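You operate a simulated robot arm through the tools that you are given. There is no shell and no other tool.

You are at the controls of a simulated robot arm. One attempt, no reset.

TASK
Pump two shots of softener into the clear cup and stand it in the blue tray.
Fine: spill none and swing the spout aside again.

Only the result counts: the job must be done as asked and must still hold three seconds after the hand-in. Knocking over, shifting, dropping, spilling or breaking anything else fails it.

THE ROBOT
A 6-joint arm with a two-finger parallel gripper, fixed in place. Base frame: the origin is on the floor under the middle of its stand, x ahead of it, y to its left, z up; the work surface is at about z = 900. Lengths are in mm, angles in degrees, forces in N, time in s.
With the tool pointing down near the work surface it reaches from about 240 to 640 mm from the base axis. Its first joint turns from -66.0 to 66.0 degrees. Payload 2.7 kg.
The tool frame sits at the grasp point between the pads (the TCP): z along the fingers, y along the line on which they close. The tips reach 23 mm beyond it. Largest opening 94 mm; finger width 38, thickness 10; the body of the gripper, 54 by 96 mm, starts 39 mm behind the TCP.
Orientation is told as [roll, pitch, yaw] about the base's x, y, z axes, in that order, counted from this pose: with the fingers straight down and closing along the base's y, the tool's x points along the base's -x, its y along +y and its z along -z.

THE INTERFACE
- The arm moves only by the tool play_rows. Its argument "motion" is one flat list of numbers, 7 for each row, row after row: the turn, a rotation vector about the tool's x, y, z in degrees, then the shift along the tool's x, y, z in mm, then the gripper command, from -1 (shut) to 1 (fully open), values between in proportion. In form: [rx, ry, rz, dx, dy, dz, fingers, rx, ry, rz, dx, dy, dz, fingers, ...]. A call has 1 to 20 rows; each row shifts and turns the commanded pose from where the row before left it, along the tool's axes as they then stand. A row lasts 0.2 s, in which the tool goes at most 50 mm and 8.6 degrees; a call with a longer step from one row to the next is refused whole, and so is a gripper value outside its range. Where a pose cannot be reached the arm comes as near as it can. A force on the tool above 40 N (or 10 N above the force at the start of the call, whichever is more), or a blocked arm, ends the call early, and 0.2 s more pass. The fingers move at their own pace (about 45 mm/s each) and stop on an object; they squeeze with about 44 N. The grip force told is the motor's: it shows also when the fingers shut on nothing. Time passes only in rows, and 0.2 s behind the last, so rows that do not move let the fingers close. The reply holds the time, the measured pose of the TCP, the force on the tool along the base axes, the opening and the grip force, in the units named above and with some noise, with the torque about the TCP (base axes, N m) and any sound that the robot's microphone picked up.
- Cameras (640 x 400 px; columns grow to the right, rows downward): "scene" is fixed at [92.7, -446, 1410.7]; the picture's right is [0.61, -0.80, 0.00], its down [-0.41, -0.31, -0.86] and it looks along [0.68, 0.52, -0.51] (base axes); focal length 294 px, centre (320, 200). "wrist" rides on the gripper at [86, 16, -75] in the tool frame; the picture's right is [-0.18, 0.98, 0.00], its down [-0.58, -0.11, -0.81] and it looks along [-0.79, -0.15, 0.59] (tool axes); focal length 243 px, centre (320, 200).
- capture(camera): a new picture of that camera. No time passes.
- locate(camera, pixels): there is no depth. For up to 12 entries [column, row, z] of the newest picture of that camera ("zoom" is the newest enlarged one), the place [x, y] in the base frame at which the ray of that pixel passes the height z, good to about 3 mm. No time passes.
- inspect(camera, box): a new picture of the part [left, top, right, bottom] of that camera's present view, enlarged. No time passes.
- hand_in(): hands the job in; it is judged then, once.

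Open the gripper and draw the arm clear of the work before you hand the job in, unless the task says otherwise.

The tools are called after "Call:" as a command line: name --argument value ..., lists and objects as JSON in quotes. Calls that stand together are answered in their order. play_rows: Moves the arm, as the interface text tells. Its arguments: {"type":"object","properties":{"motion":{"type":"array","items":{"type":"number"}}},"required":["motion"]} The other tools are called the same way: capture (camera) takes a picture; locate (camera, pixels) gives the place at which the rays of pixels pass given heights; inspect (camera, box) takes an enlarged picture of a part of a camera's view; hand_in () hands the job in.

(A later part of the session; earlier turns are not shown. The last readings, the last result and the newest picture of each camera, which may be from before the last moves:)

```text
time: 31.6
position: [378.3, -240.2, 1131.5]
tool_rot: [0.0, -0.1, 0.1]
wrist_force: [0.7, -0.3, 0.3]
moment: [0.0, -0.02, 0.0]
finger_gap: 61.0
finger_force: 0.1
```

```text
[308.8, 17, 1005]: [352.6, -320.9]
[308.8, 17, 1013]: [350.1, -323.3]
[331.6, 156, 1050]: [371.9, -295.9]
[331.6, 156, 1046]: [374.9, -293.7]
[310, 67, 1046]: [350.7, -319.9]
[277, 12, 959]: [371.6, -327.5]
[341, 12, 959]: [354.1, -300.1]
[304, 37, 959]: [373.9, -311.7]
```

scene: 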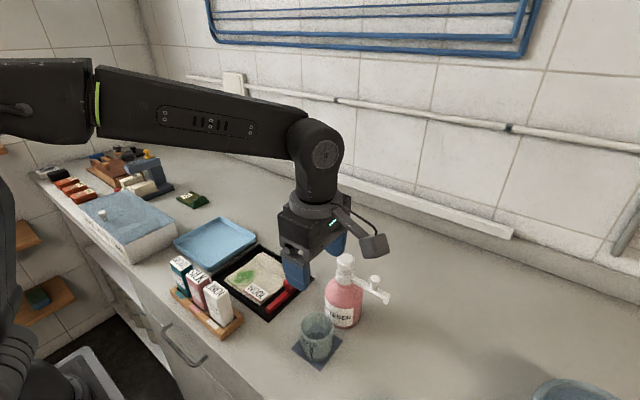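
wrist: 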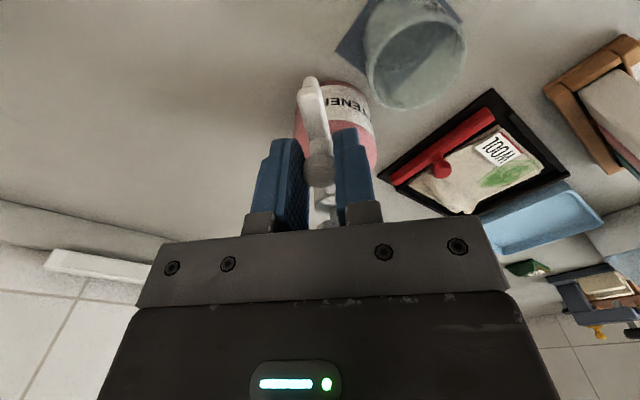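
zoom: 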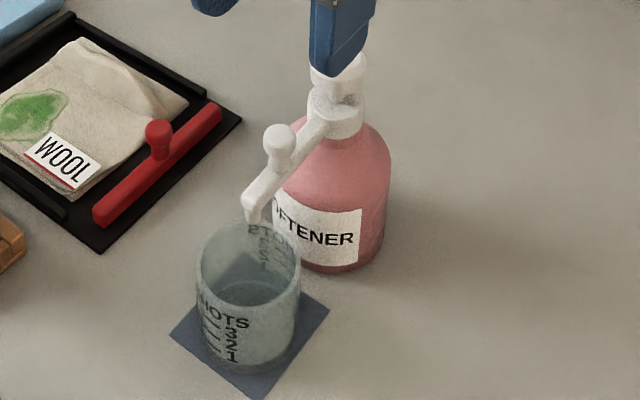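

The nozzle is at about (354,-244), within 4 mm of the cup's centre (352,-241). I take a fresh wrist picture to locate the pump head.

Call:
capture --camera "wrist"

Call:
locate --camera "wrist" --pixels '[[331.6, 156, 1050], [331.6, 156, 1046], [310, 67, 1046], [308.8, 17, 1005], [320, 130, 1020]]'

Call:
inspect --camera "scene" --box '[310, 230, 390, 300]'

```text
taken
```

wrist: 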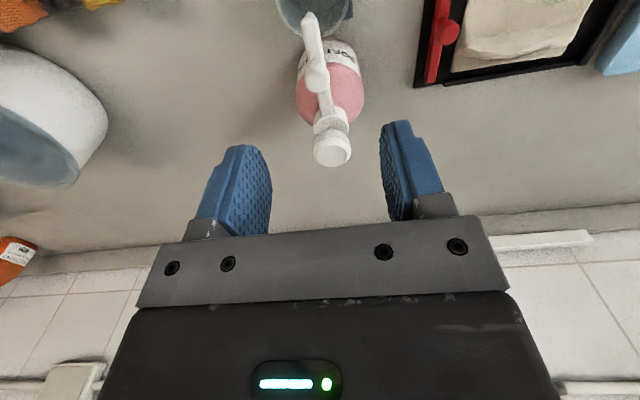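

```text
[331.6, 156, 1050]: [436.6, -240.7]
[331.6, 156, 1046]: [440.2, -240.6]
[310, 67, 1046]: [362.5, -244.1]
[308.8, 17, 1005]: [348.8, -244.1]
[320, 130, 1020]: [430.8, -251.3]
```

```text
5.71 times, centred on (350, 265) of scene
```

zoom: 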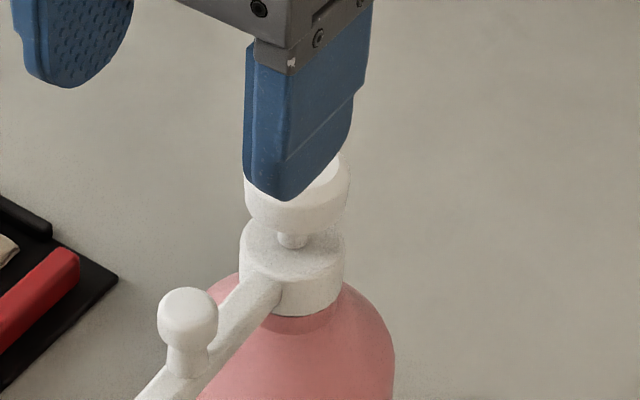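

The head centre is at (436.6,-240.7). I shut the fingers, move over it, and descend to about 12 mm above the head.

Call:
play_rows --motion '[0, 0, 0, -10, 0, 0, -1, 0, 0, 0, -20, 0, 0, -1, 0, 0, 0, -20, 0, 0, -1, 0, 0, 0, -8.5, -0.4, 0, -1, 0, 0, 0, 0, 0, 15, -1, 0, 0, 0, 0, 0, 20, -1, 0, 0, 0, 0, 0, 10, -1, 0, 0, 0, 0, 0, 0, -1]'

Call:
capture --camera "wrist"

Call:
inspect --camera "scene" --box '[290, 230, 410, 330]'

```text
time: 33.4
position: [434.2, -241.0, 1087.8]
tool_rot: [-0.2, -0.1, 0.2]
wrist_force: [-0.3, -0.5, 0.0]
moment: [-0.05, 0.01, -0.01]
finger_gap: 0.0
finger_force: 42.0
```

```text
taken
```

wrist: 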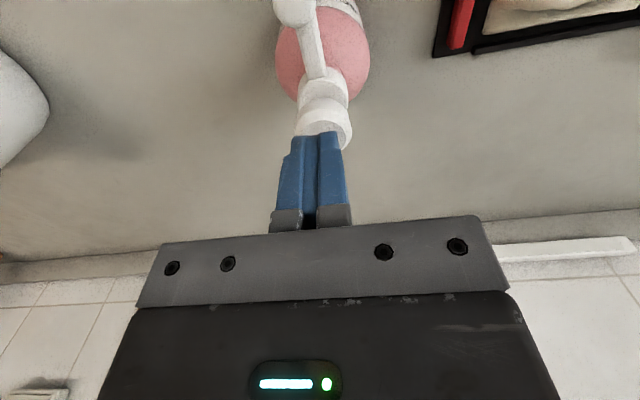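

```text
4.00 times, centred on (350, 280) of scene
```

zoom: 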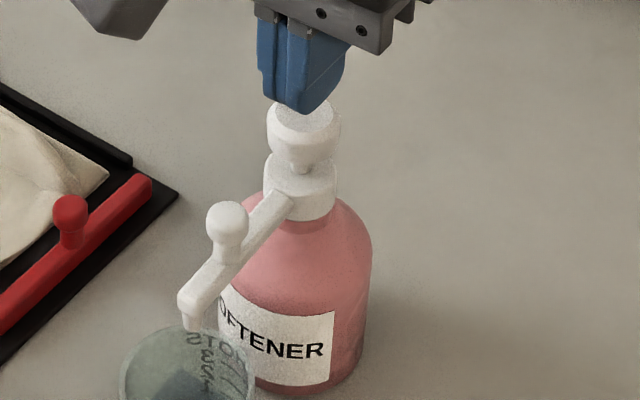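

The shut fingers hang roughly 10 mm above the head. I enlarge the wrist view to centre them before pressing.

Call:
inspect --camera "wrist" --box '[260, 50, 380, 220]'

Call:
inspect --camera "scene" --box '[315, 235, 375, 285]'

```text
2.35 times, centred on (320, 135) of wrist
```

zoom: 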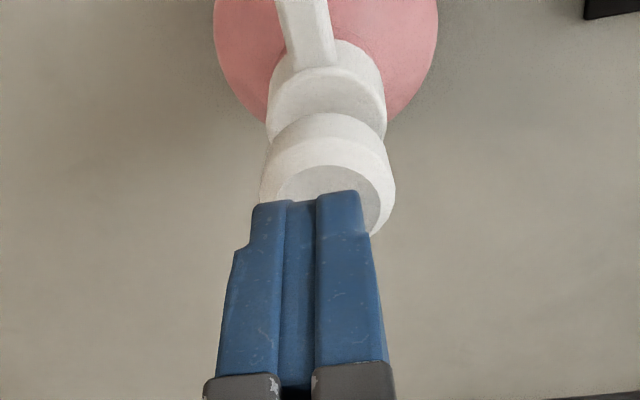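

```text
8.00 times, centred on (345, 260) of scene
```

zoom: 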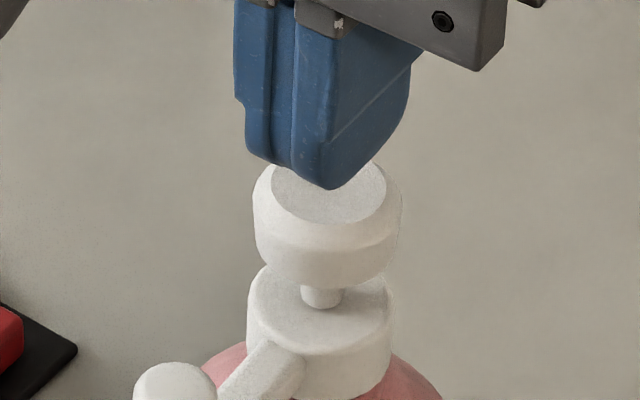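

The head's centre is about 2 mm further in x and 1.5 mm in y from the finger axis. I shift by that and lower to just above the head, then feel for contact.

Call:
play_rows --motion '[0, 0, 0, -2, 1.5, 0, -1, 0, 0, 0, 0, 0, 4, -1, 0, 0, 0, 0, 0, 4, -1, 0, 0, 0, 0, 0, 2, -1, 0, 0, 0, 0, 0, 0, -1]'

Call:
inspect --camera "scene" --box '[315, 235, 375, 285]'

Call:
inspect --camera "wrist" --box '[260, 50, 380, 220]'

```text
time: 34.6
position: [436.3, -239.1, 1077.9]
tool_rot: [-0.1, -0.1, 0.1]
wrist_force: [0.3, 0.4, 0.2]
moment: [-0.01, -0.03, -0.02]
finger_gap: 0.0
finger_force: 42.4
```

```text
8.00 times, centred on (345, 260) of scene
```

zoom: 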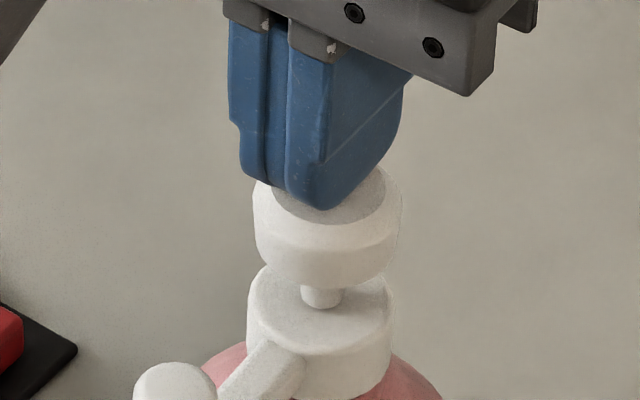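

```text
2.35 times, centred on (320, 135) of wrist
```

zoom: 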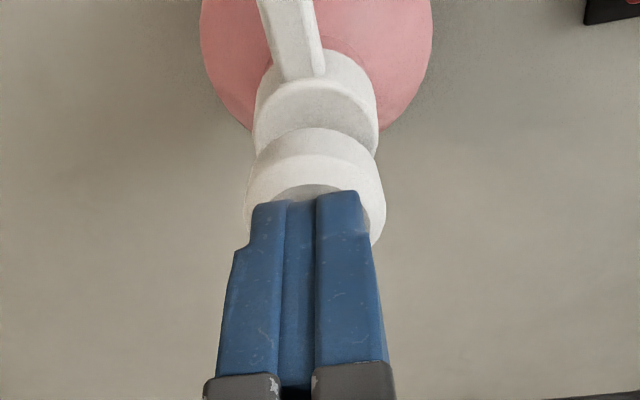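

Well centred; tips are about 5 mm above the head. I step down in 1 mm rows and read the force.

Call:
play_rows --motion '[0, 0, 0, 0, 0, 1, -1, 0, 0, 0, 0, 0, 1, -1, 0, 0, 0, 0, 0, 1, -1]'

Call:
play_rows --motion '[0, 0, 0, 0, 0, 1, -1, 0, 0, 0, 0, 0, 1, -1]'

Call:
play_rows --motion '[0, 0, 0, 0, 0, 1, -1, 0, 0, 0, 0, 0, 0, -1]'

```text
time: 35.4
position: [437.4, -239.9, 1074.8]
tool_rot: [0.1, -0.1, 0.1]
wrist_force: [0.2, -0.5, -0.2]
moment: [0.0, -0.05, 0.01]
finger_gap: 0.0
finger_force: 42.7
```

```text
time: 36.0
position: [437.9, -240.6, 1072.5]
tool_rot: [0.0, -0.2, 0.0]
wrist_force: [1.7, 2.0, 2.6]
moment: [0.04, 0.01, 0.02]
finger_gap: 0.0
finger_force: 42.6
```

```text
time: 36.6
position: [437.5, -238.8, 1071.7]
tool_rot: [-0.1, 0.0, 0.1]
wrist_force: [-0.7, -1.4, 1.9]
moment: [0.0, -0.01, 0.04]
finger_gap: 0.0
finger_force: 42.4
```

A light contact shows (about 2 N at TCP z≈1072). I press on smoothly and watch the force.

Call:
play_rows --motion '[0, 0, 0, 0, 0, 1.5, -1, 0, 0, 0, 0, 0, 1.5, -1, 0, 0, 0, 0, 0, 1.5, -1, 0, 0, 0, 0, 0, 1.5, -1]'

Call:
inspect --camera "scene" --box '[300, 235, 400, 345]'

```text
time: 37.6
position: [437.3, -238.5, 1066.8]
tool_rot: [-0.1, -0.2, 0.2]
wrist_force: [2.7, 1.2, 5.5]
moment: [0.03, 0.01, 0.02]
finger_gap: 0.1
finger_force: 42.6
```

```text
3.64 times, centred on (350, 290) of scene
```

zoom: 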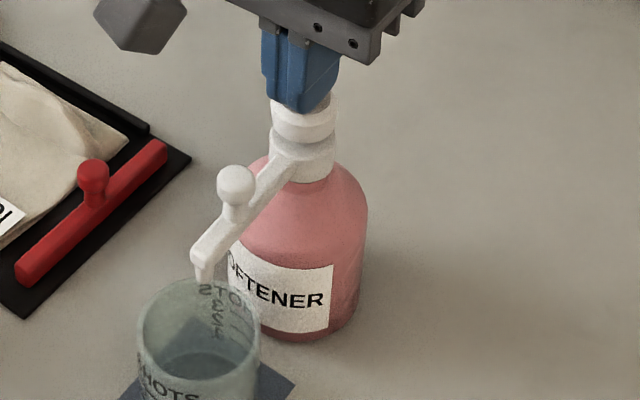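

The head is going down with a soft spring (5.5 N). I press further toward the stop.

Call:
play_rows --motion '[0, 0, 0, 0, 0, 1, -1, 0, 0, 0, 0, 0, 1, -1, 0, 0, 0, 0, 0, 1, -1, 0, 0, 0, 0, 0, 1, -1]'

Call:
inspect --camera "scene" --box '[300, 235, 400, 345]'

```text
time: 38.6
position: [437.9, -238.3, 1062.6]
tool_rot: [0.0, -0.2, 0.0]
wrist_force: [-1.6, -3.3, 8.4]
moment: [-0.09, 0.14, 0.03]
finger_gap: 0.1
finger_force: 42.2
```

```text
3.64 times, centred on (350, 290) of scene
```

zoom: 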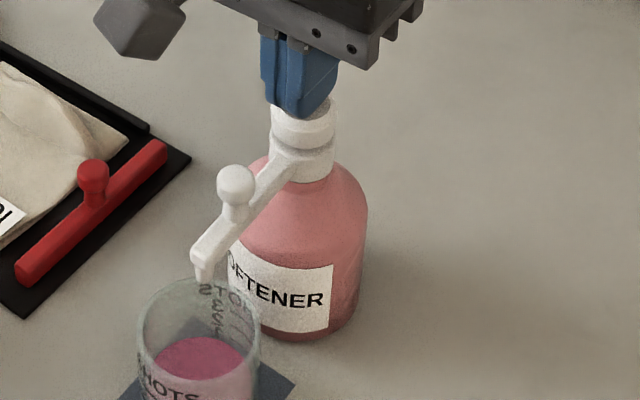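

Pink softener is now in the cup. I look closely at the level against the marks before going on.

Call:
inspect --camera "scene" --box '[285, 300, 355, 370]'

Call:
inspect --camera "scene" --box '[315, 235, 375, 285]'

```text
5.71 times, centred on (320, 335) of scene
```

zoom: 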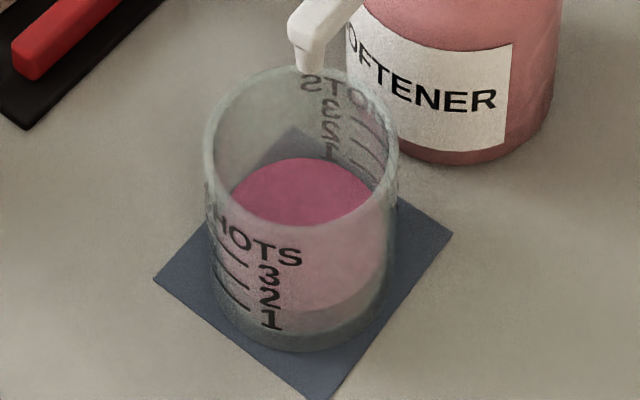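

```text
8.00 times, centred on (345, 260) of scene
```

zoom: 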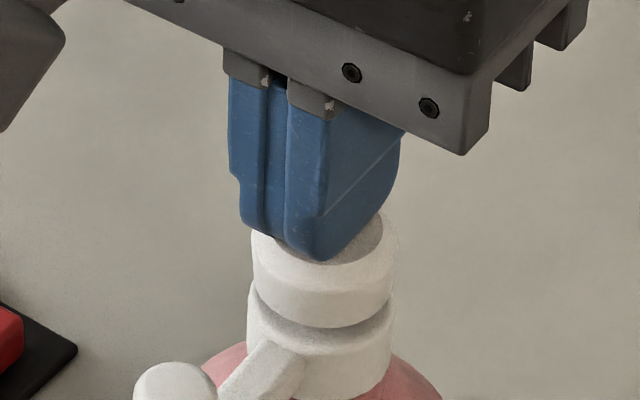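

The level (surface ellipse centre about z 915) fits about one shot. To make sure the stroke is full I press on gently to the stop, still going only downward.

Call:
play_rows --motion '[0, 0, 0, 0, 0, 1, -1, 0, 0, 0, 0, 0, 0, -1]'

Call:
inspect --camera "scene" --box '[285, 300, 355, 370]'

Call:
inspect --camera "scene" --box '[315, 235, 375, 285]'

```text
time: 39.2
position: [437.6, -237.2, 1060.8]
tool_rot: [-0.2, -0.2, 0.1]
wrist_force: [1.9, -2.6, 8.5]
moment: [-0.05, -0.01, 0.01]
finger_gap: 0.1
finger_force: 41.9
```

```text
5.71 times, centred on (320, 335) of scene
```

zoom: 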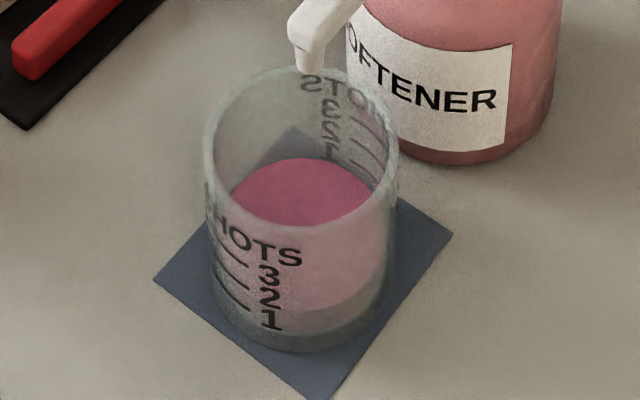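

```text
8.00 times, centred on (345, 260) of scene
```

zoom: 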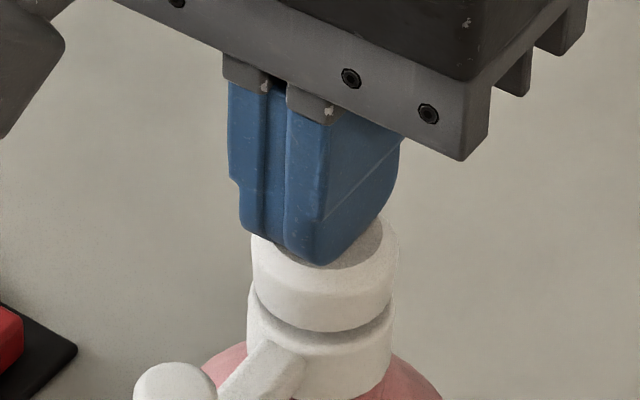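

The level did not change with the extra 1 mm, so one press has given its shot. I release fully by rising 25 mm and look at the head and level.

Call:
play_rows --motion '[0, 0, 0, 0, 0, -2, -1, 0, 0, 0, 0, 0, -4, -1, 0, 0, 0, 0, 0, -5, -1, 0, 0, 0, 0, 0, -5, -1, 0, 0, 0, 0, 0, -5, -1, 0, 0, 0, 0, 0, -4, -1, 0, 0, 0, 0, 0, 0, -1, 0, 0, 0, 0, 0, 0, -1]'

Call:
inspect --camera "scene" --box '[285, 300, 355, 370]'

Call:
inspect --camera "scene" --box '[315, 235, 375, 285]'

Call:
inspect --camera "wrist" --box '[240, 0, 400, 160]'

```text
time: 41.0
position: [436.0, -238.1, 1087.4]
tool_rot: [0.0, -0.1, 0.1]
wrist_force: [0.2, -0.3, 0.2]
moment: [0.01, 0.0, 0.0]
finger_gap: 0.0
finger_force: 42.0
```

```text
5.71 times, centred on (320, 335) of scene
```

zoom: 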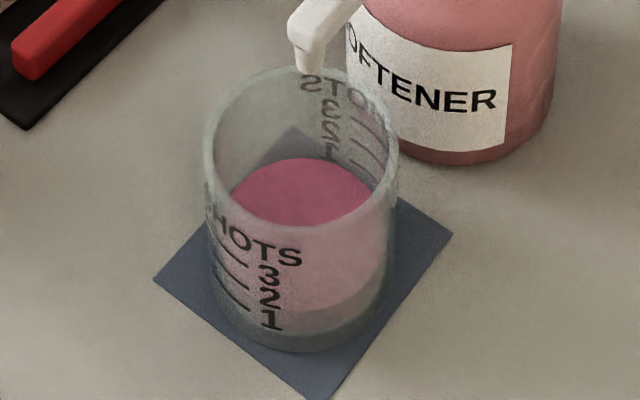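

```text
8.00 times, centred on (345, 260) of scene
```

zoom: 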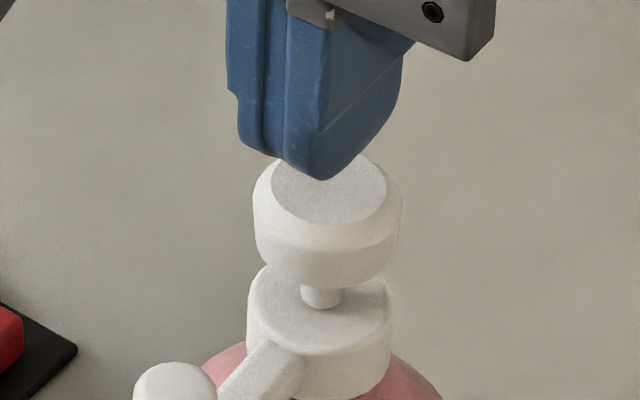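

```text
2.50 times, centred on (320, 80) of wrist
```

zoom: 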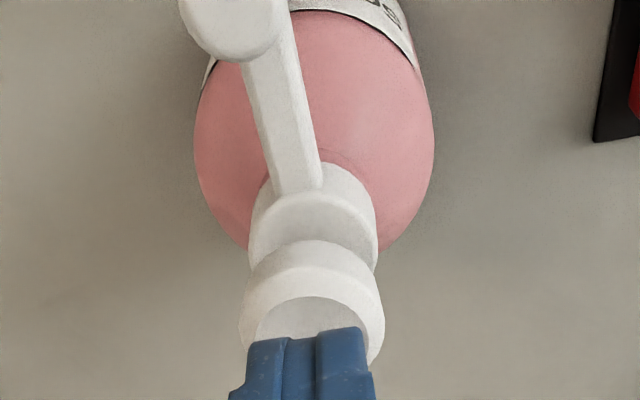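

The head is back up and the level holds. I press a second time with the same stroke (25 mm down), smoothly.

Call:
play_rows --motion '[0, 0, 0, 0, 0, 4, -1, 0, 0, 0, 0, 0, 5, -1, 0, 0, 0, 0, 0, 3, -1, 0, 0, 0, 0, 0, 1.5, -1, 0, 0, 0, 0, 0, 1.5, -1, 0, 0, 0, 0, 0, 1.5, -1, 0, 0, 0, 0, 0, 1.5, -1, 0, 0, 0, 0, 0, 1.5, -1, 0, 0, 0, 0, 0, 1.5, -1, 0, 0, 0, 0, 0, 1, -1, 0, 0, 0, 0, 0, 1, -1, 0, 0, 0, 0, 0, 1, -1, 0, 0, 0, 0, 0, 1, -1, 0, 0, 0, 0, 0, 0, -1]'

Call:
inspect --camera "scene" --box '[285, 300, 355, 370]'

Call:
inspect --camera "scene" --box '[315, 235, 375, 285]'

```text
time: 44.0
position: [437.3, -237.9, 1062.2]
tool_rot: [0.0, -0.1, 0.1]
wrist_force: [1.5, -0.1, 7.7]
moment: [0.0, 0.03, 0.0]
finger_gap: 0.3
finger_force: 42.6
```

```text
5.71 times, centred on (320, 335) of scene
```

zoom: 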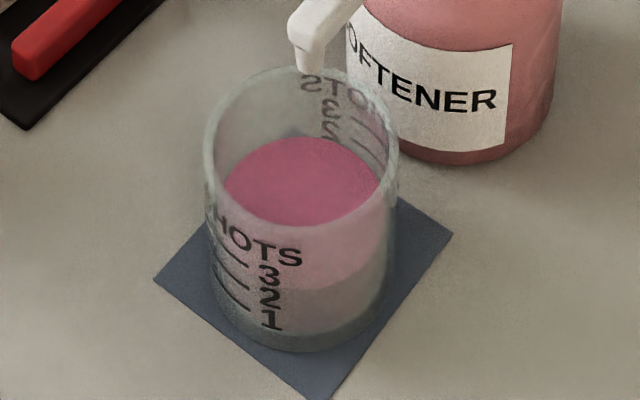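

```text
8.00 times, centred on (345, 260) of scene
```

zoom: 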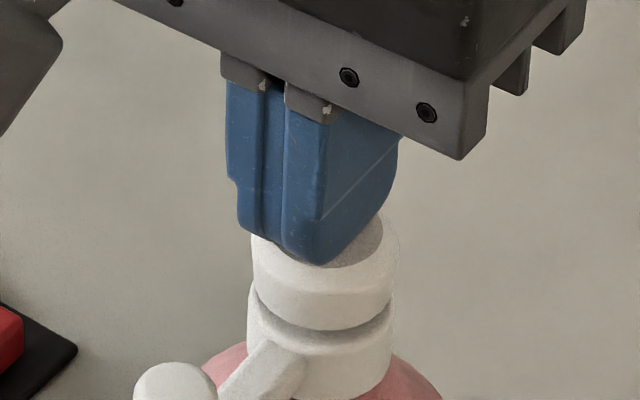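

The level rose by just one mark spacing (front edge row 312 → 287), so two shots are in. I release and rise clear to z≈1130.

Call:
play_rows --motion '[0, 0, 0, 0, 0, -2, -1, 0, 0, 0, 0, 0, -4, -1, 0, 0, 0, 0, 0, -5, -1, 0, 0, 0, 0, 0, -5, -1, 0, 0, 0, 0, 0, -10, -1, 0, 0, 0, 0, 0, -20, -1, 0, 0, 0, 0, 0, -20, -1, 0, 0, 0, 0, 0, 0, -1, 0, 0, 0, 0, 0, 0, -1]'

Call:
capture --camera "wrist"

Call:
inspect --camera "scene" --box '[280, 240, 400, 370]'

```text
time: 46.0
position: [436.0, -239.3, 1127.4]
tool_rot: [0.0, -0.1, 0.1]
wrist_force: [0.5, 0.2, -0.5]
moment: [-0.02, -0.01, -0.02]
finger_gap: 0.0
finger_force: 42.9
```

```text
taken
```

wrist: 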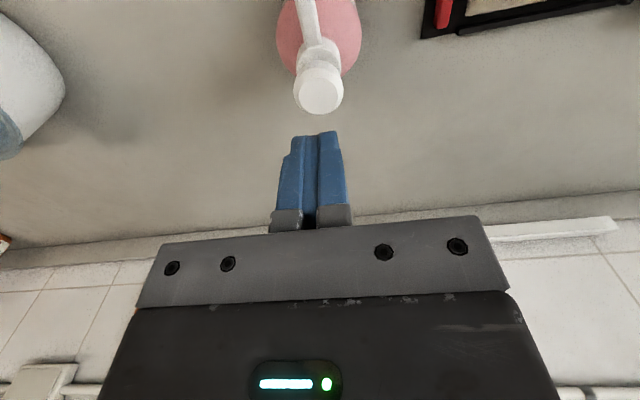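

```text
3.08 times, centred on (340, 305) of scene
```

zoom: 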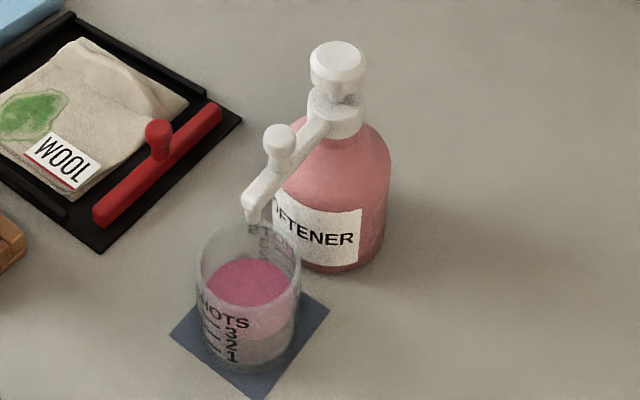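

The head is up, the cup holds two shots, no drips. Now I swing the spout back: over the knob at about (375,-242.5), fingers opened to 60 mm, then down.

Call:
play_rows --motion '[0, 0, 0, 11, 0, 0, 0.3, 0, 0, 0, 20, 0, 0, 0.3, 0, 0, 0, 20, -1, 0, 0.3, 0, 0, 0, 10, -2, 0, 0.3, 0, 0, 0, 0, 0, 0, 0.3, 0, 0, 0, 0, 0, 0, 0.3]'

Call:
capture --camera "wrist"

Call:
inspect --camera "wrist" --box '[260, 0, 380, 180]'

```text
time: 47.4
position: [378.1, -241.4, 1126.2]
tool_rot: [0.1, 0.0, 0.1]
wrist_force: [0.3, -0.5, -0.1]
moment: [-0.03, -0.03, 0.02]
finger_gap: 60.8
finger_force: 0.0
```

```text
taken
```

wrist: 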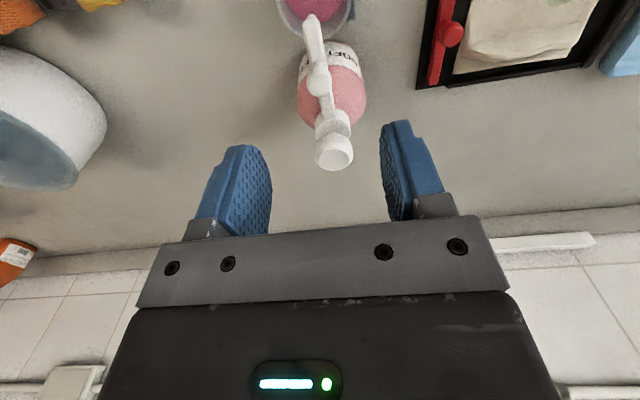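

```text
2.22 times, centred on (320, 90) of wrist
```

zoom: 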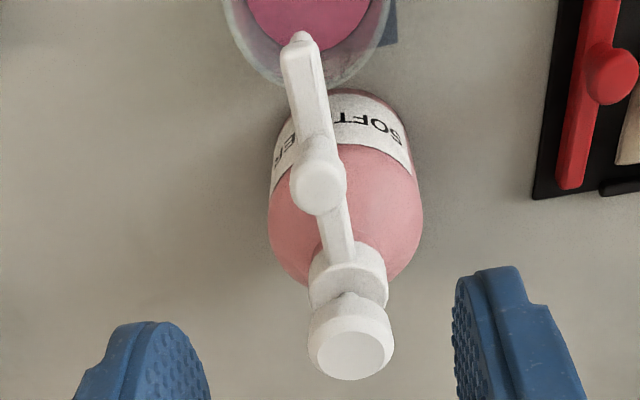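

The knob top is at wrist (319.5,84.6), close to the tool axis's column 320. I locate it and the head.

Call:
locate --camera "wrist" --pixels '[[319.5, 84.6, 1046], [319.5, 84.6, 1042], [333.4, 159.3, 1050], [333.4, 159.3, 1046]]'

```text
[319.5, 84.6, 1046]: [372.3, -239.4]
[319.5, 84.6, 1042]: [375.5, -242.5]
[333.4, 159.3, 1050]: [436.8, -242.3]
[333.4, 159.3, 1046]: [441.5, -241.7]
```

The knob is at about (374,-241). I shift 3 mm toward -x, descend to z≈1043, and close the fingers loosely to about 21 mm around it.

Call:
play_rows --motion '[0, 0, 0, 3, 0, 15, 0.3, 0, 0, 0, 0, 0, 30, 0.3, 0, 0, 0, 0, 0, 25, 0.3, 0, 0, 0, 0, 0, 13, 0.3, 0, 0, 0, 0, 0, 0, 0.3, 0, 0, 0, 0, 0, 0, 0, 0, 0, 0, 0, 0, 0, -0.3, 0, 0, 0, 0, 0, 0, -0.53, 0, 0, 0, 0, 0, 0, -0.53, 0, 0, 0, 0, 0, 0, -0.53]'

Call:
inspect --camera "wrist" --box '[240, 0, 440, 240]'

Call:
inspect --camera "scene" --box '[280, 240, 400, 370]'

```text
time: 49.6
position: [374.9, -242.3, 1046.1]
tool_rot: [0.0, -0.2, 0.0]
wrist_force: [-0.5, -0.6, 0.7]
moment: [0.02, -0.05, 0.01]
finger_gap: 22.3
finger_force: 0.1
```

```text
1.67 times, centred on (340, 120) of wrist
```

zoom: 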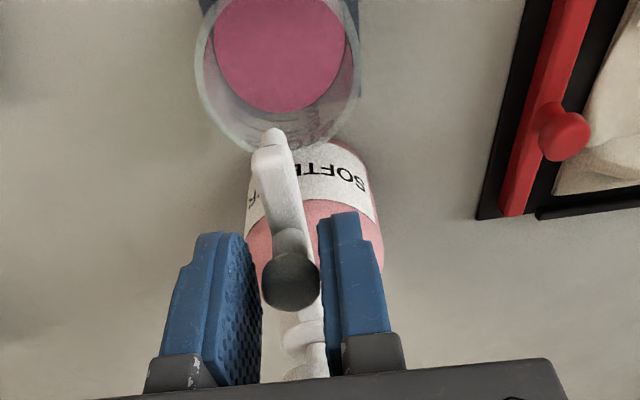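

```text
3.08 times, centred on (340, 305) of scene
```

zoom: 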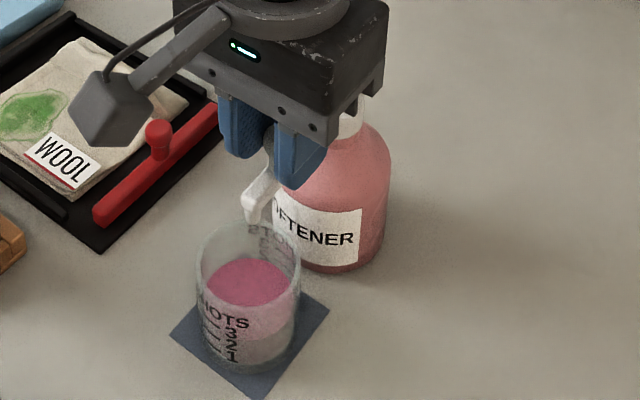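

The knob sits loosely between the pads with no force. I swing it back along the arc in 3-degree steps, the first 45 degrees.

Call:
play_rows --motion '[0, 0, -3, -0.084, -3.224, 0, -0.53, 0, 0, -3, -0.084, -3.224, 0, -0.53, 0, 0, -3, -0.084, -3.224, 0, -0.53, 0, 0, -3, -0.084, -3.224, 0, -0.53, 0, 0, -3, -0.084, -3.224, 0, -0.53, 0, 0, -3, -0.084, -3.224, 0, -0.53, 0, 0, -3, -0.084, -3.224, 0, -0.53, 0, 0, -3, -0.084, -3.224, 0, -0.53, 0, 0, -3, -0.084, -3.224, 0, -0.53, 0, 0, -3, -0.084, -3.224, 0, -0.53, 0, 0, -3, -0.084, -3.224, 0, -0.53, 0, 0, -3, -0.084, -3.224, 0, -0.53, 0, 0, -3, -0.084, -3.224, 0, -0.53, 0, 0, -3, -0.084, -3.224, 0, -0.53, 0, 0, -3, -0.084, -3.224, 0, -0.53]'

Call:
inspect --camera "wrist" --box '[240, 0, 440, 240]'

Call:
inspect --camera "scene" --box '[280, 240, 400, 370]'

```text
time: 52.8
position: [391.0, -283.2, 1043.6]
tool_rot: [-0.1, -0.1, 45.2]
wrist_force: [0.1, 0.3, -0.6]
moment: [-0.01, 0.0, 0.0]
finger_gap: 22.3
finger_force: 0.4
```

```text
1.67 times, centred on (340, 120) of wrist
```

zoom: 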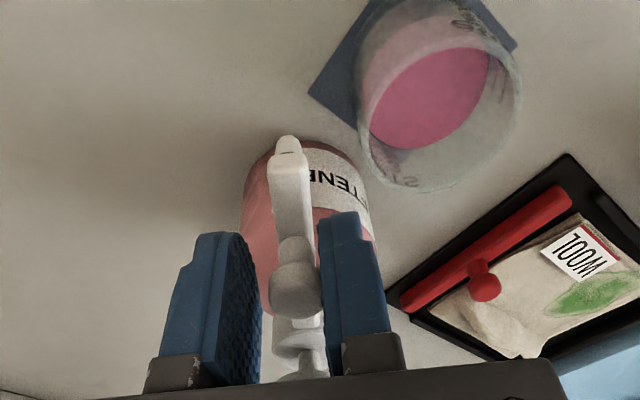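

```text
3.08 times, centred on (340, 305) of scene
```

zoom: 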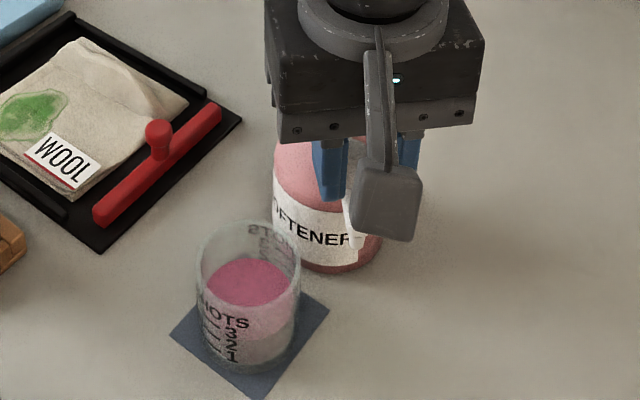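

The spout follows with no force and the bottle stands still. I swing the remaining 45 degrees.

Call:
play_rows --motion '[0, 0, -3, -0.084, -3.224, 0, -0.53, 0, 0, -3, -0.084, -3.224, 0, -0.53, 0, 0, -3, -0.084, -3.224, 0, -0.53, 0, 0, -3, -0.084, -3.224, 0, -0.53, 0, 0, -3, -0.084, -3.224, 0, -0.53, 0, 0, -3, -0.084, -3.224, 0, -0.53, 0, 0, -3, -0.084, -3.224, 0, -0.53, 0, 0, -3, -0.084, -3.224, 0, -0.53, 0, 0, -3, -0.084, -3.224, 0, -0.53, 0, 0, -3, -0.084, -3.224, 0, -0.53, 0, 0, -3, -0.084, -3.224, 0, -0.53, 0, 0, -3, -0.084, -3.224, 0, -0.53, 0, 0, -3, -0.084, -3.224, 0, -0.53, 0, 0, -3, -0.084, -3.224, 0, -0.53, 0, 0, -3, -0.084, -3.224, 0, -0.53, 0, 0, 0, 0, -2, 0, -0.53, 0, 0, 0, 0, 0, 0, -0.53]'

Call:
inspect --camera "wrist" --box '[240, 0, 440, 240]'

Call:
inspect --camera "scene" --box '[310, 240, 410, 340]'

```text
time: 56.4
position: [435.5, -302.1, 1044.0]
tool_rot: [-0.2, 0.1, 90.2]
wrist_force: [0.5, 0.0, 0.3]
moment: [0.0, 0.01, -0.04]
finger_gap: 22.2
finger_force: 0.5
```

```text
1.67 times, centred on (340, 120) of wrist
```

zoom: 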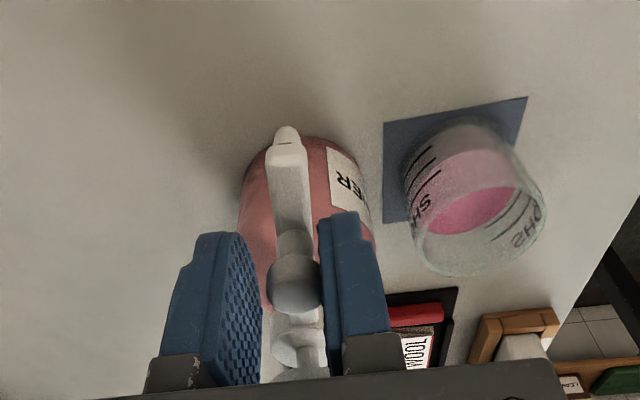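

```text
4.00 times, centred on (360, 290) of scene
```

zoom: 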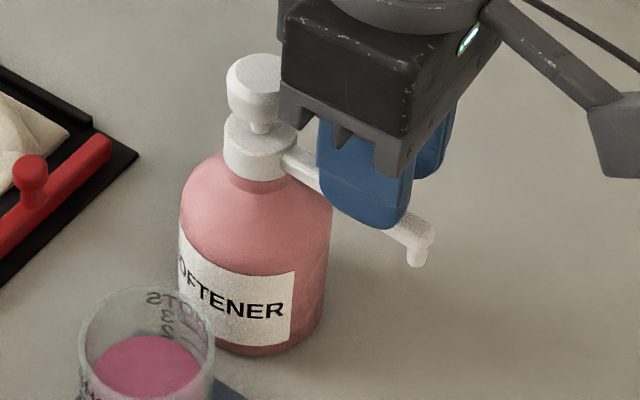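

The bottle is exactly where it was; the nozzle is at zoom (417,262) against (424,255) at the start, so I push about 3 degrees further, then open and rise.

Call:
play_rows --motion '[0, 0, 0, 0, -1.6, 0, -0.53, 0, 0, 0, 0, -1.6, 0, -0.53, 0, 0, 0, 0, 0, 0, -0.53, 0, 0, 0, 0, 1.5, 0, -0.3, 0, 0, 0, 0, 0, 0, 0, 0, 0, 0, 0, 0, 0, 0.3, 0, 0, 0, 0, 0, 0, 0.3, 0, 0, 0, 0, 0, -10, 0.3, 0, 0, 0, 0, 0, -30, 0.3, 0, 0, 0, 0, 0, -40, 0.3, 0, 0, 0, 0, 0, -10, 0.3, 0, 0, 0, 0, 0, 0, 0.3]'

Call:
capture --camera "scene"

Call:
inspect --camera "scene" --box '[280, 240, 400, 370]'

```text
time: 59.0
position: [436.5, -303.8, 1135.2]
tool_rot: [-0.1, 0.0, 90.1]
wrist_force: [-0.1, 0.9, -1.1]
moment: [-0.04, 0.01, 0.02]
finger_gap: 61.0
finger_force: 0.0
```

```text
taken
```

scene: 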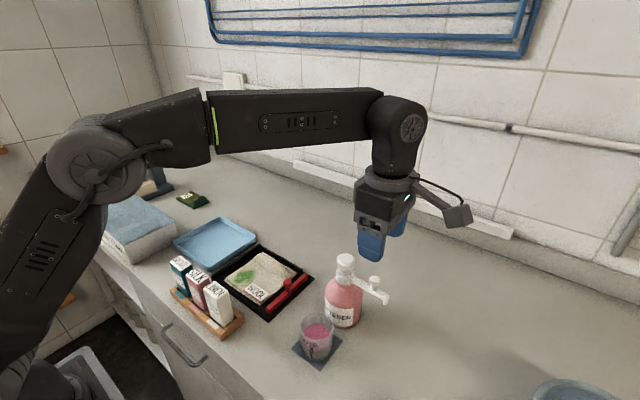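

```text
3.08 times, centred on (340, 305) of scene
```

zoom: 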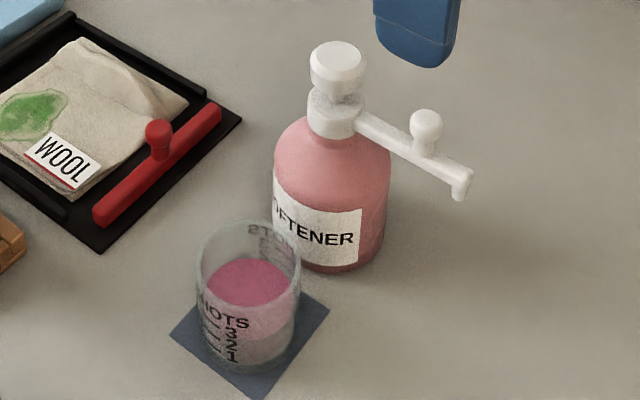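

The spout is back at its starting place (tip at scene (385,303)), and the cup is two shots full. I move above the cup and turn the tool back to yaw 0.

Call:
play_rows --motion '[0, 0, 0, -8, 11, 0, 0.62, 0, 0, 0, -20, 26, 0, 0.62, 0, 0, 0, -20, 26, 0, 0.62, 0, 0, 0, -15, 21, 0, 0.62, 0, 0, 5, 0, 0, 0, 0.62, 0, 0, 8, 0, 0, 0, 0.62, 0, 0, 8, 0, 0, 0, 0.62, 0, 0, 8, 0, 0, 0, 0.62, 0, 0, 8, 0, 0, 0, 0.62, 0, 0, 8, 0, 0, 0, 0.62, 0, 0, 8, 0, 0, 0, 0.62, 0, 0, 8, 0, 0, 0, 0.62, 0, 0, 8, 0, 0, 0, 0.62, 0, 0, 8, 0, 0, 0, 0.62, 0, 0, 8, 0, 0, 0, 0.62, 0, 0, 5, 0, 0, 0, 0.62, 0, 0, 0, 0, 0, 0, 0.62]'

Call:
capture --camera "wrist"

Call:
inspect --camera "wrist" --box '[240, 0, 400, 120]'

```text
time: 62.6
position: [353.8, -240.9, 1134.8]
tool_rot: [0.0, -0.1, 0.0]
wrist_force: [-1.0, -0.4, 0.2]
moment: [-0.03, -0.04, 0.0]
finger_gap: 75.9
finger_force: 0.0
```

```text
taken
```

wrist: 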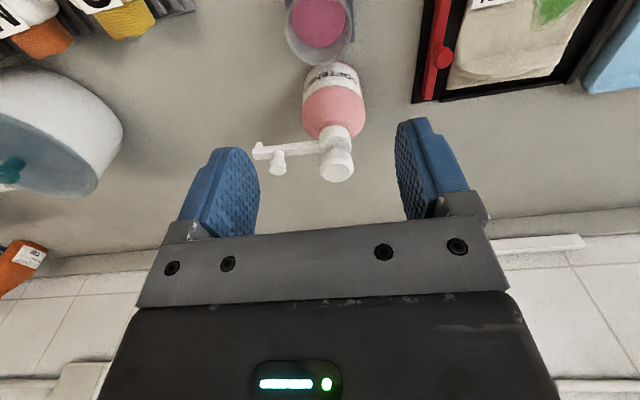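

```text
3.33 times, centred on (320, 60) of wrist
```

zoom: 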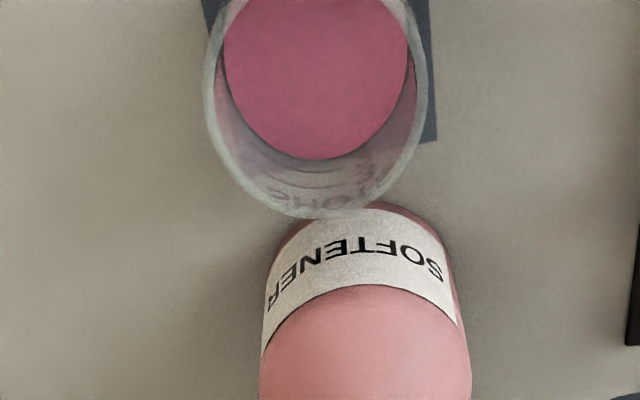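

The cup's rim is centred at column 319 under the tool. I descend around it, stopping a little higher to check.

Call:
play_rows --motion '[0, 0, 0, 0, 0, 25, 0.62, 0, 0, 0, 0, 0, 40, 0.62, 0, 0, 0, 0, 0, 40, 0.62, 0, 0, 0, 0, 0, 35, 0.62, 0, 0, 0, 0, 0, 20, 0.62, 0, 0, 0, 0, 0, 10, 0.62, 0, 0, 0, 0, 0, 0, 0.62]'

Call:
capture --camera "wrist"

Call:
inspect --camera "scene" --box '[270, 240, 390, 370]'

```text
time: 64.2
position: [352.3, -239.6, 967.0]
tool_rot: [0.0, -0.2, 0.0]
wrist_force: [-0.1, -0.5, -0.1]
moment: [-0.04, 0.0, 0.01]
finger_gap: 75.9
finger_force: 0.0
```

```text
taken
```

wrist: 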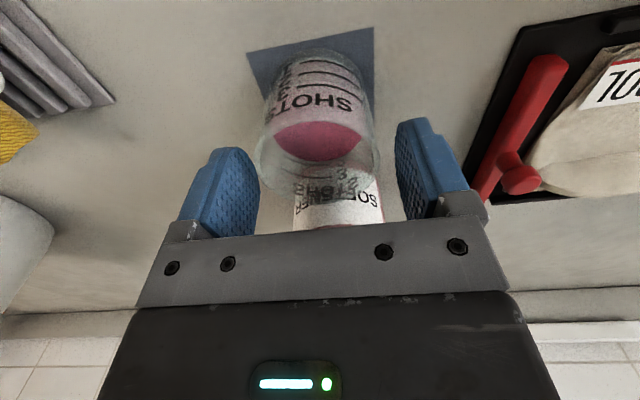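

```text
3.08 times, centred on (330, 305) of scene
```

zoom: 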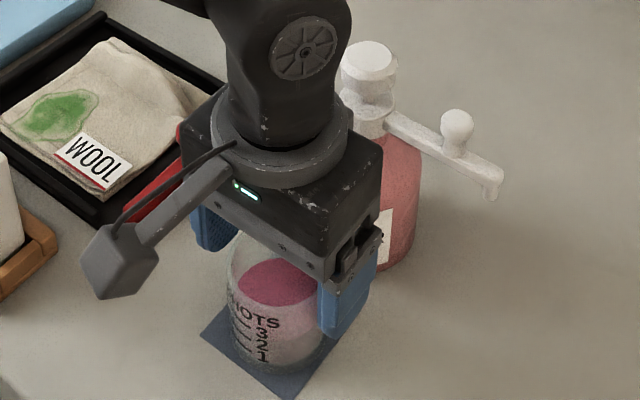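

Centred (rim columns 260–380). I descend 30 mm more and close on the cup.

Call:
play_rows --motion '[0, 0, 0, 0, 0, 15, 0.62, 0, 0, 0, 0, 0, 10, 0.62, 0, 0, 0, 0, 0, 5, 0.62, 0, 0, 0, 0, 0, 0, 0.62, 0, 0, 0, 0, 0, 0, 0.45, 0, 0, 0, 0, 0, 0, 0.25, 0, 0, 0, 0, 0, 0, -1, 0, 0, 0, 0, 0, 0, -1, 0, 0, 0, 0, 0, 0, -1]'

Call:
capture --camera "wrist"

Call:
inspect --camera "scene" --box '[270, 240, 390, 370]'

```text
time: 66.2
position: [353.1, -241.2, 935.1]
tool_rot: [-0.1, -0.1, 0.2]
wrist_force: [-0.7, 0.2, 0.0]
moment: [0.01, -0.03, -0.01]
finger_gap: 59.2
finger_force: 44.2
```

```text
taken
```

wrist: 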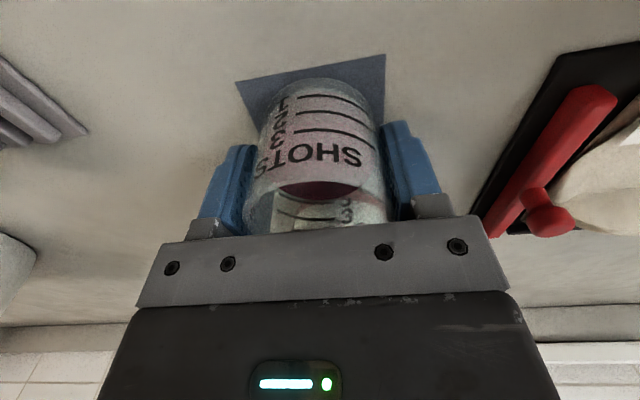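

```text
3.08 times, centred on (330, 305) of scene
```

zoom: 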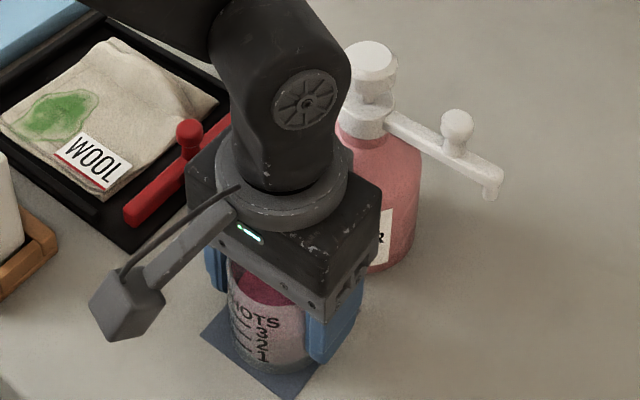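

The cup is held at gap 59.2 mm. I lift it gently, ramping the speed, to about z 1029.

Call:
play_rows --motion '[0, 0, 0, 0, 0, -2, -1, 0, 0, 0, 0, 0, -4, -1, 0, 0, 0, 0, 0, -7, -1, 0, 0, 0, 0, 0, -10, -1, 0, 0, 0, 0, 0, -12, -1, 0, 0, 0, 0, 0, -12, -1, 0, 0, 0, 0, 0, -12, -1, 0, 0, 0, 0, 0, -12, -1, 0, 0, 0, 0, 0, -10, -1, 0, 0, 0, 0, 0, -7, -1, 0, 0, 0, 0, 0, -4, -1, 0, 0, 0, 0, 0, -2, -1, 0, 0, 0, 0, 0, 0, -1]'

Call:
capture --camera "scene"

```text
time: 69.0
position: [353.6, -237.2, 1028.4]
tool_rot: [0.0, -0.1, 0.2]
wrist_force: [-0.1, 0.0, -0.1]
moment: [0.02, -0.01, -0.03]
finger_gap: 59.2
finger_force: 43.8
```

```text
taken
```

scene: 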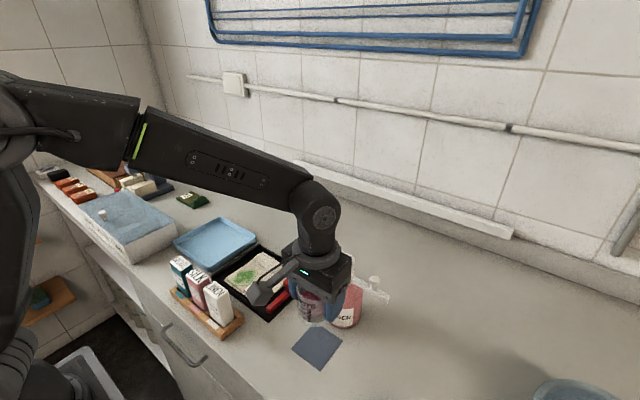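

The cup hangs level at z 1028. I carry it toward the tray at that height with a smooth speed ramp, first 222 mm.

Call:
play_rows --motion '[0, 0, 0, -0.34, 1.97, 0, -1, 0, 0, 0, -0.67, 3.94, 0, -1, 0, 0, 0, -1.17, 6.9, 0, -1, 0, 0, 0, -1.68, 9.86, 0, -1, 0, 0, 0, -2.18, 12.82, 0, -1, 0, 0, 0, -2.51, 14.79, 0, -1, 0, 0, 0, -2.51, 14.79, 0, -1, 0, 0, 0, -2.51, 14.79, 0, -1, 0, 0, 0, -2.51, 14.79, 0, -1, 0, 0, 0, -2.51, 14.79, 0, -1, 0, 0, 0, -2.51, 14.79, 0, -1, 0, 0, 0, -2.51, 14.79, 0, -1, 0, 0, 0, -2.51, 14.79, 0, -1, 0, 0, 0, -2.51, 14.79, 0, -1, 0, 0, 0, -2.51, 14.79, 0, -1, 0, 0, 0, -2.18, 12.82, 0, -1, 0, 0, 0, -1.68, 9.86, 0, -1, 0, 0, 0, -1.17, 6.9, 0, -1, 0, 0, 0, -0.67, 3.94, 0, -1, 0, 0, 0, -0.34, 1.97, 0, -1]'

Call:
capture --camera "scene"

```text
time: 73.2
position: [390.4, -21.1, 1027.6]
tool_rot: [0.0, -0.1, 0.1]
wrist_force: [0.9, 0.2, -1.6]
moment: [-0.02, 0.01, 0.03]
finger_gap: 59.2
finger_force: 43.5
```

```text
taken
```

scene: 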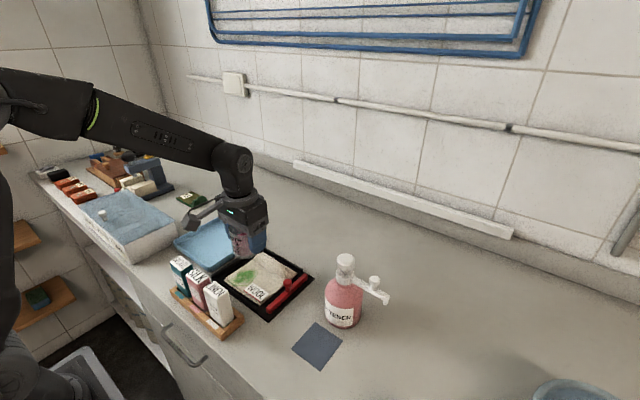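

Halfway, cup steady. I carry it the other 189 mm to above the tray's centre.

Call:
play_rows --motion '[0, 0, 0, -0.34, 1.97, 0, -1, 0, 0, 0, -0.67, 3.94, 0, -1, 0, 0, 0, -1.17, 6.9, 0, -1, 0, 0, 0, -1.68, 9.86, 0, -1, 0, 0, 0, -2.18, 12.82, 0, -1, 0, 0, 0, -2.51, 14.79, 0, -1, 0, 0, 0, -2.51, 14.79, 0, -1, 0, 0, 0, -2.51, 14.79, 0, -1, 0, 0, 0, -2.51, 14.79, 0, -1, 0, 0, 0, -2.51, 14.79, 0, -1, 0, 0, 0, -2.51, 14.79, 0, -1, 0, 0, 0, -2.51, 14.79, 0, -1, 0, 0, 0, -2.18, 12.82, 0, -1, 0, 0, 0, -2.01, 11.83, 0, -1, 0, 0, 0, -1.68, 9.86, 0, -1, 0, 0, 0, -1.17, 6.9, 0, -1, 0, 0, 0, -0.67, 3.94, 0, -1, 0, 0, 0, -0.34, 1.97, 0, -1, 0, 0, 0, 0, 0, 0, -1]'

Call:
capture --camera "wrist"

Call:
inspect --camera "scene" --box '[150, 170, 300, 300]'

```text
time: 77.2
position: [421.0, 165.8, 1027.7]
tool_rot: [0.1, 0.0, 0.2]
wrist_force: [-0.4, -0.3, 0.0]
moment: [0.03, -0.01, -0.03]
finger_gap: 59.1
finger_force: 44.1
```

```text
taken
```

wrist: 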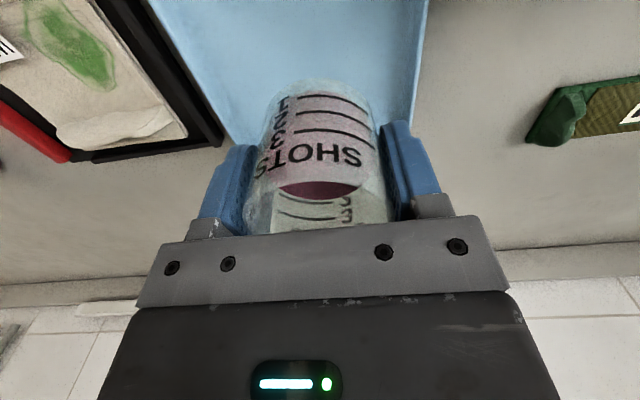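

```text
3.08 times, centred on (225, 235) of scene
```

zoom: 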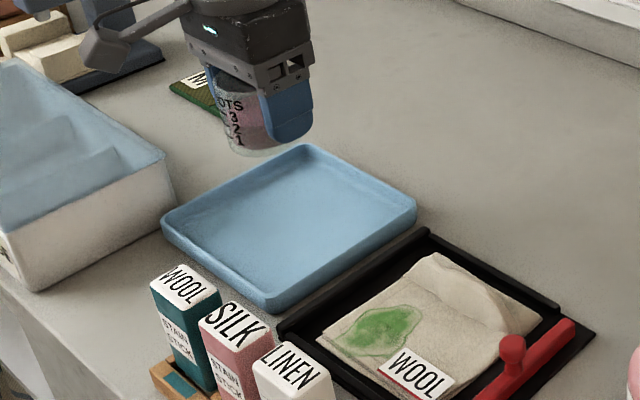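

Over the tray. In the wrist picture the tray's edges at row ~58 are near columns 193 and 418, so I check my y centring with locate.

Call:
inspect --camera "wrist" --box '[120, 0, 480, 200]'

Call:
locate --camera "wrist" --pixels '[[190, 58, 915], [418, 58, 915], [160, 10, 915], [427, 10, 915], [230, 140, 915], [405, 120, 915]]'

```text
1.78 times, centred on (300, 100) of wrist
```

zoom: 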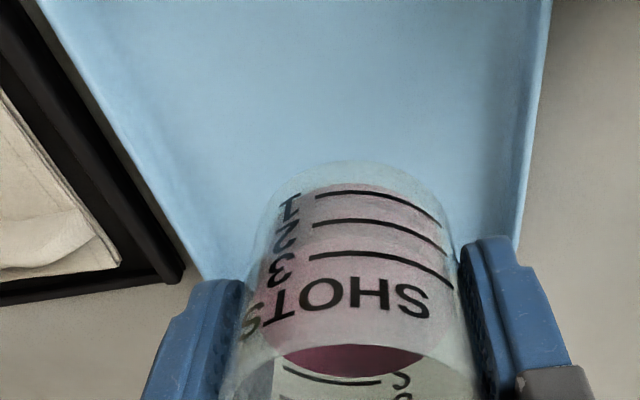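

```text
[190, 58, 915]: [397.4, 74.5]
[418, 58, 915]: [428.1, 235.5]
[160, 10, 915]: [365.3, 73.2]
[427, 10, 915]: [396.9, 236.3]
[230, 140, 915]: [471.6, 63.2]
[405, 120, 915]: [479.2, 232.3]
```

The tray's rim spans y from about 76 to 237, centre near y 158, so I shift 7 mm toward -y and then lower to about 10 mm above the expected floor.

Call:
play_rows --motion '[0, 0, 0, 0, -1.5, 1, -1, 0, 0, 0, 0, -2.5, 3, -1, 0, 0, 0, 0, -2, 6, -1, 0, 0, 0, 0, -1, 10, -1, 0, 0, 0, 0, 0, 12, -1, 0, 0, 0, 0, 0, 12, -1, 0, 0, 0, 0, 0, 11, -1, 0, 0, 0, 0, 0, 9, -1, 0, 0, 0, 0, 0, 6, -1, 0, 0, 0, 0, 0, 4, -1, 0, 0, 0, 0, 0, 2, -1, 0, 0, 0, 0, 0, 1, -1, 0, 0, 0, 0, 0, 0, -1]'

Call:
inspect --camera "scene" --box '[150, 170, 300, 300]'

Call:
capture --camera "wrist"

```text
time: 80.0
position: [424.3, 159.9, 950.0]
tool_rot: [0.0, -0.1, 0.0]
wrist_force: [-0.7, -0.6, -1.0]
moment: [0.01, 0.0, -0.01]
finger_gap: 58.8
finger_force: 44.3
```

```text
3.08 times, centred on (225, 235) of scene
```

zoom: 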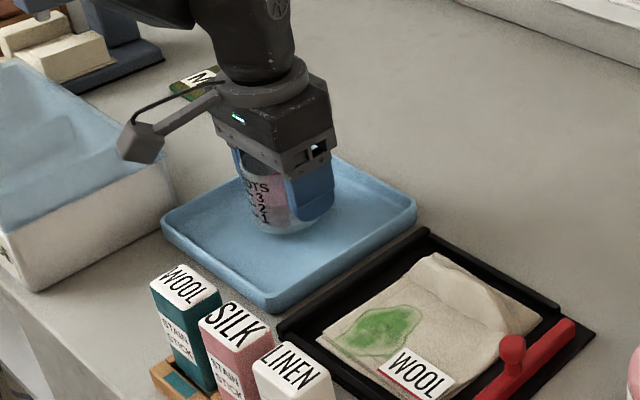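

```text
taken
```

wrist: 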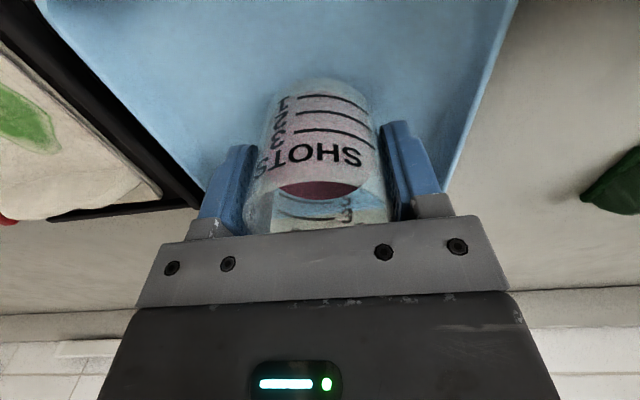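

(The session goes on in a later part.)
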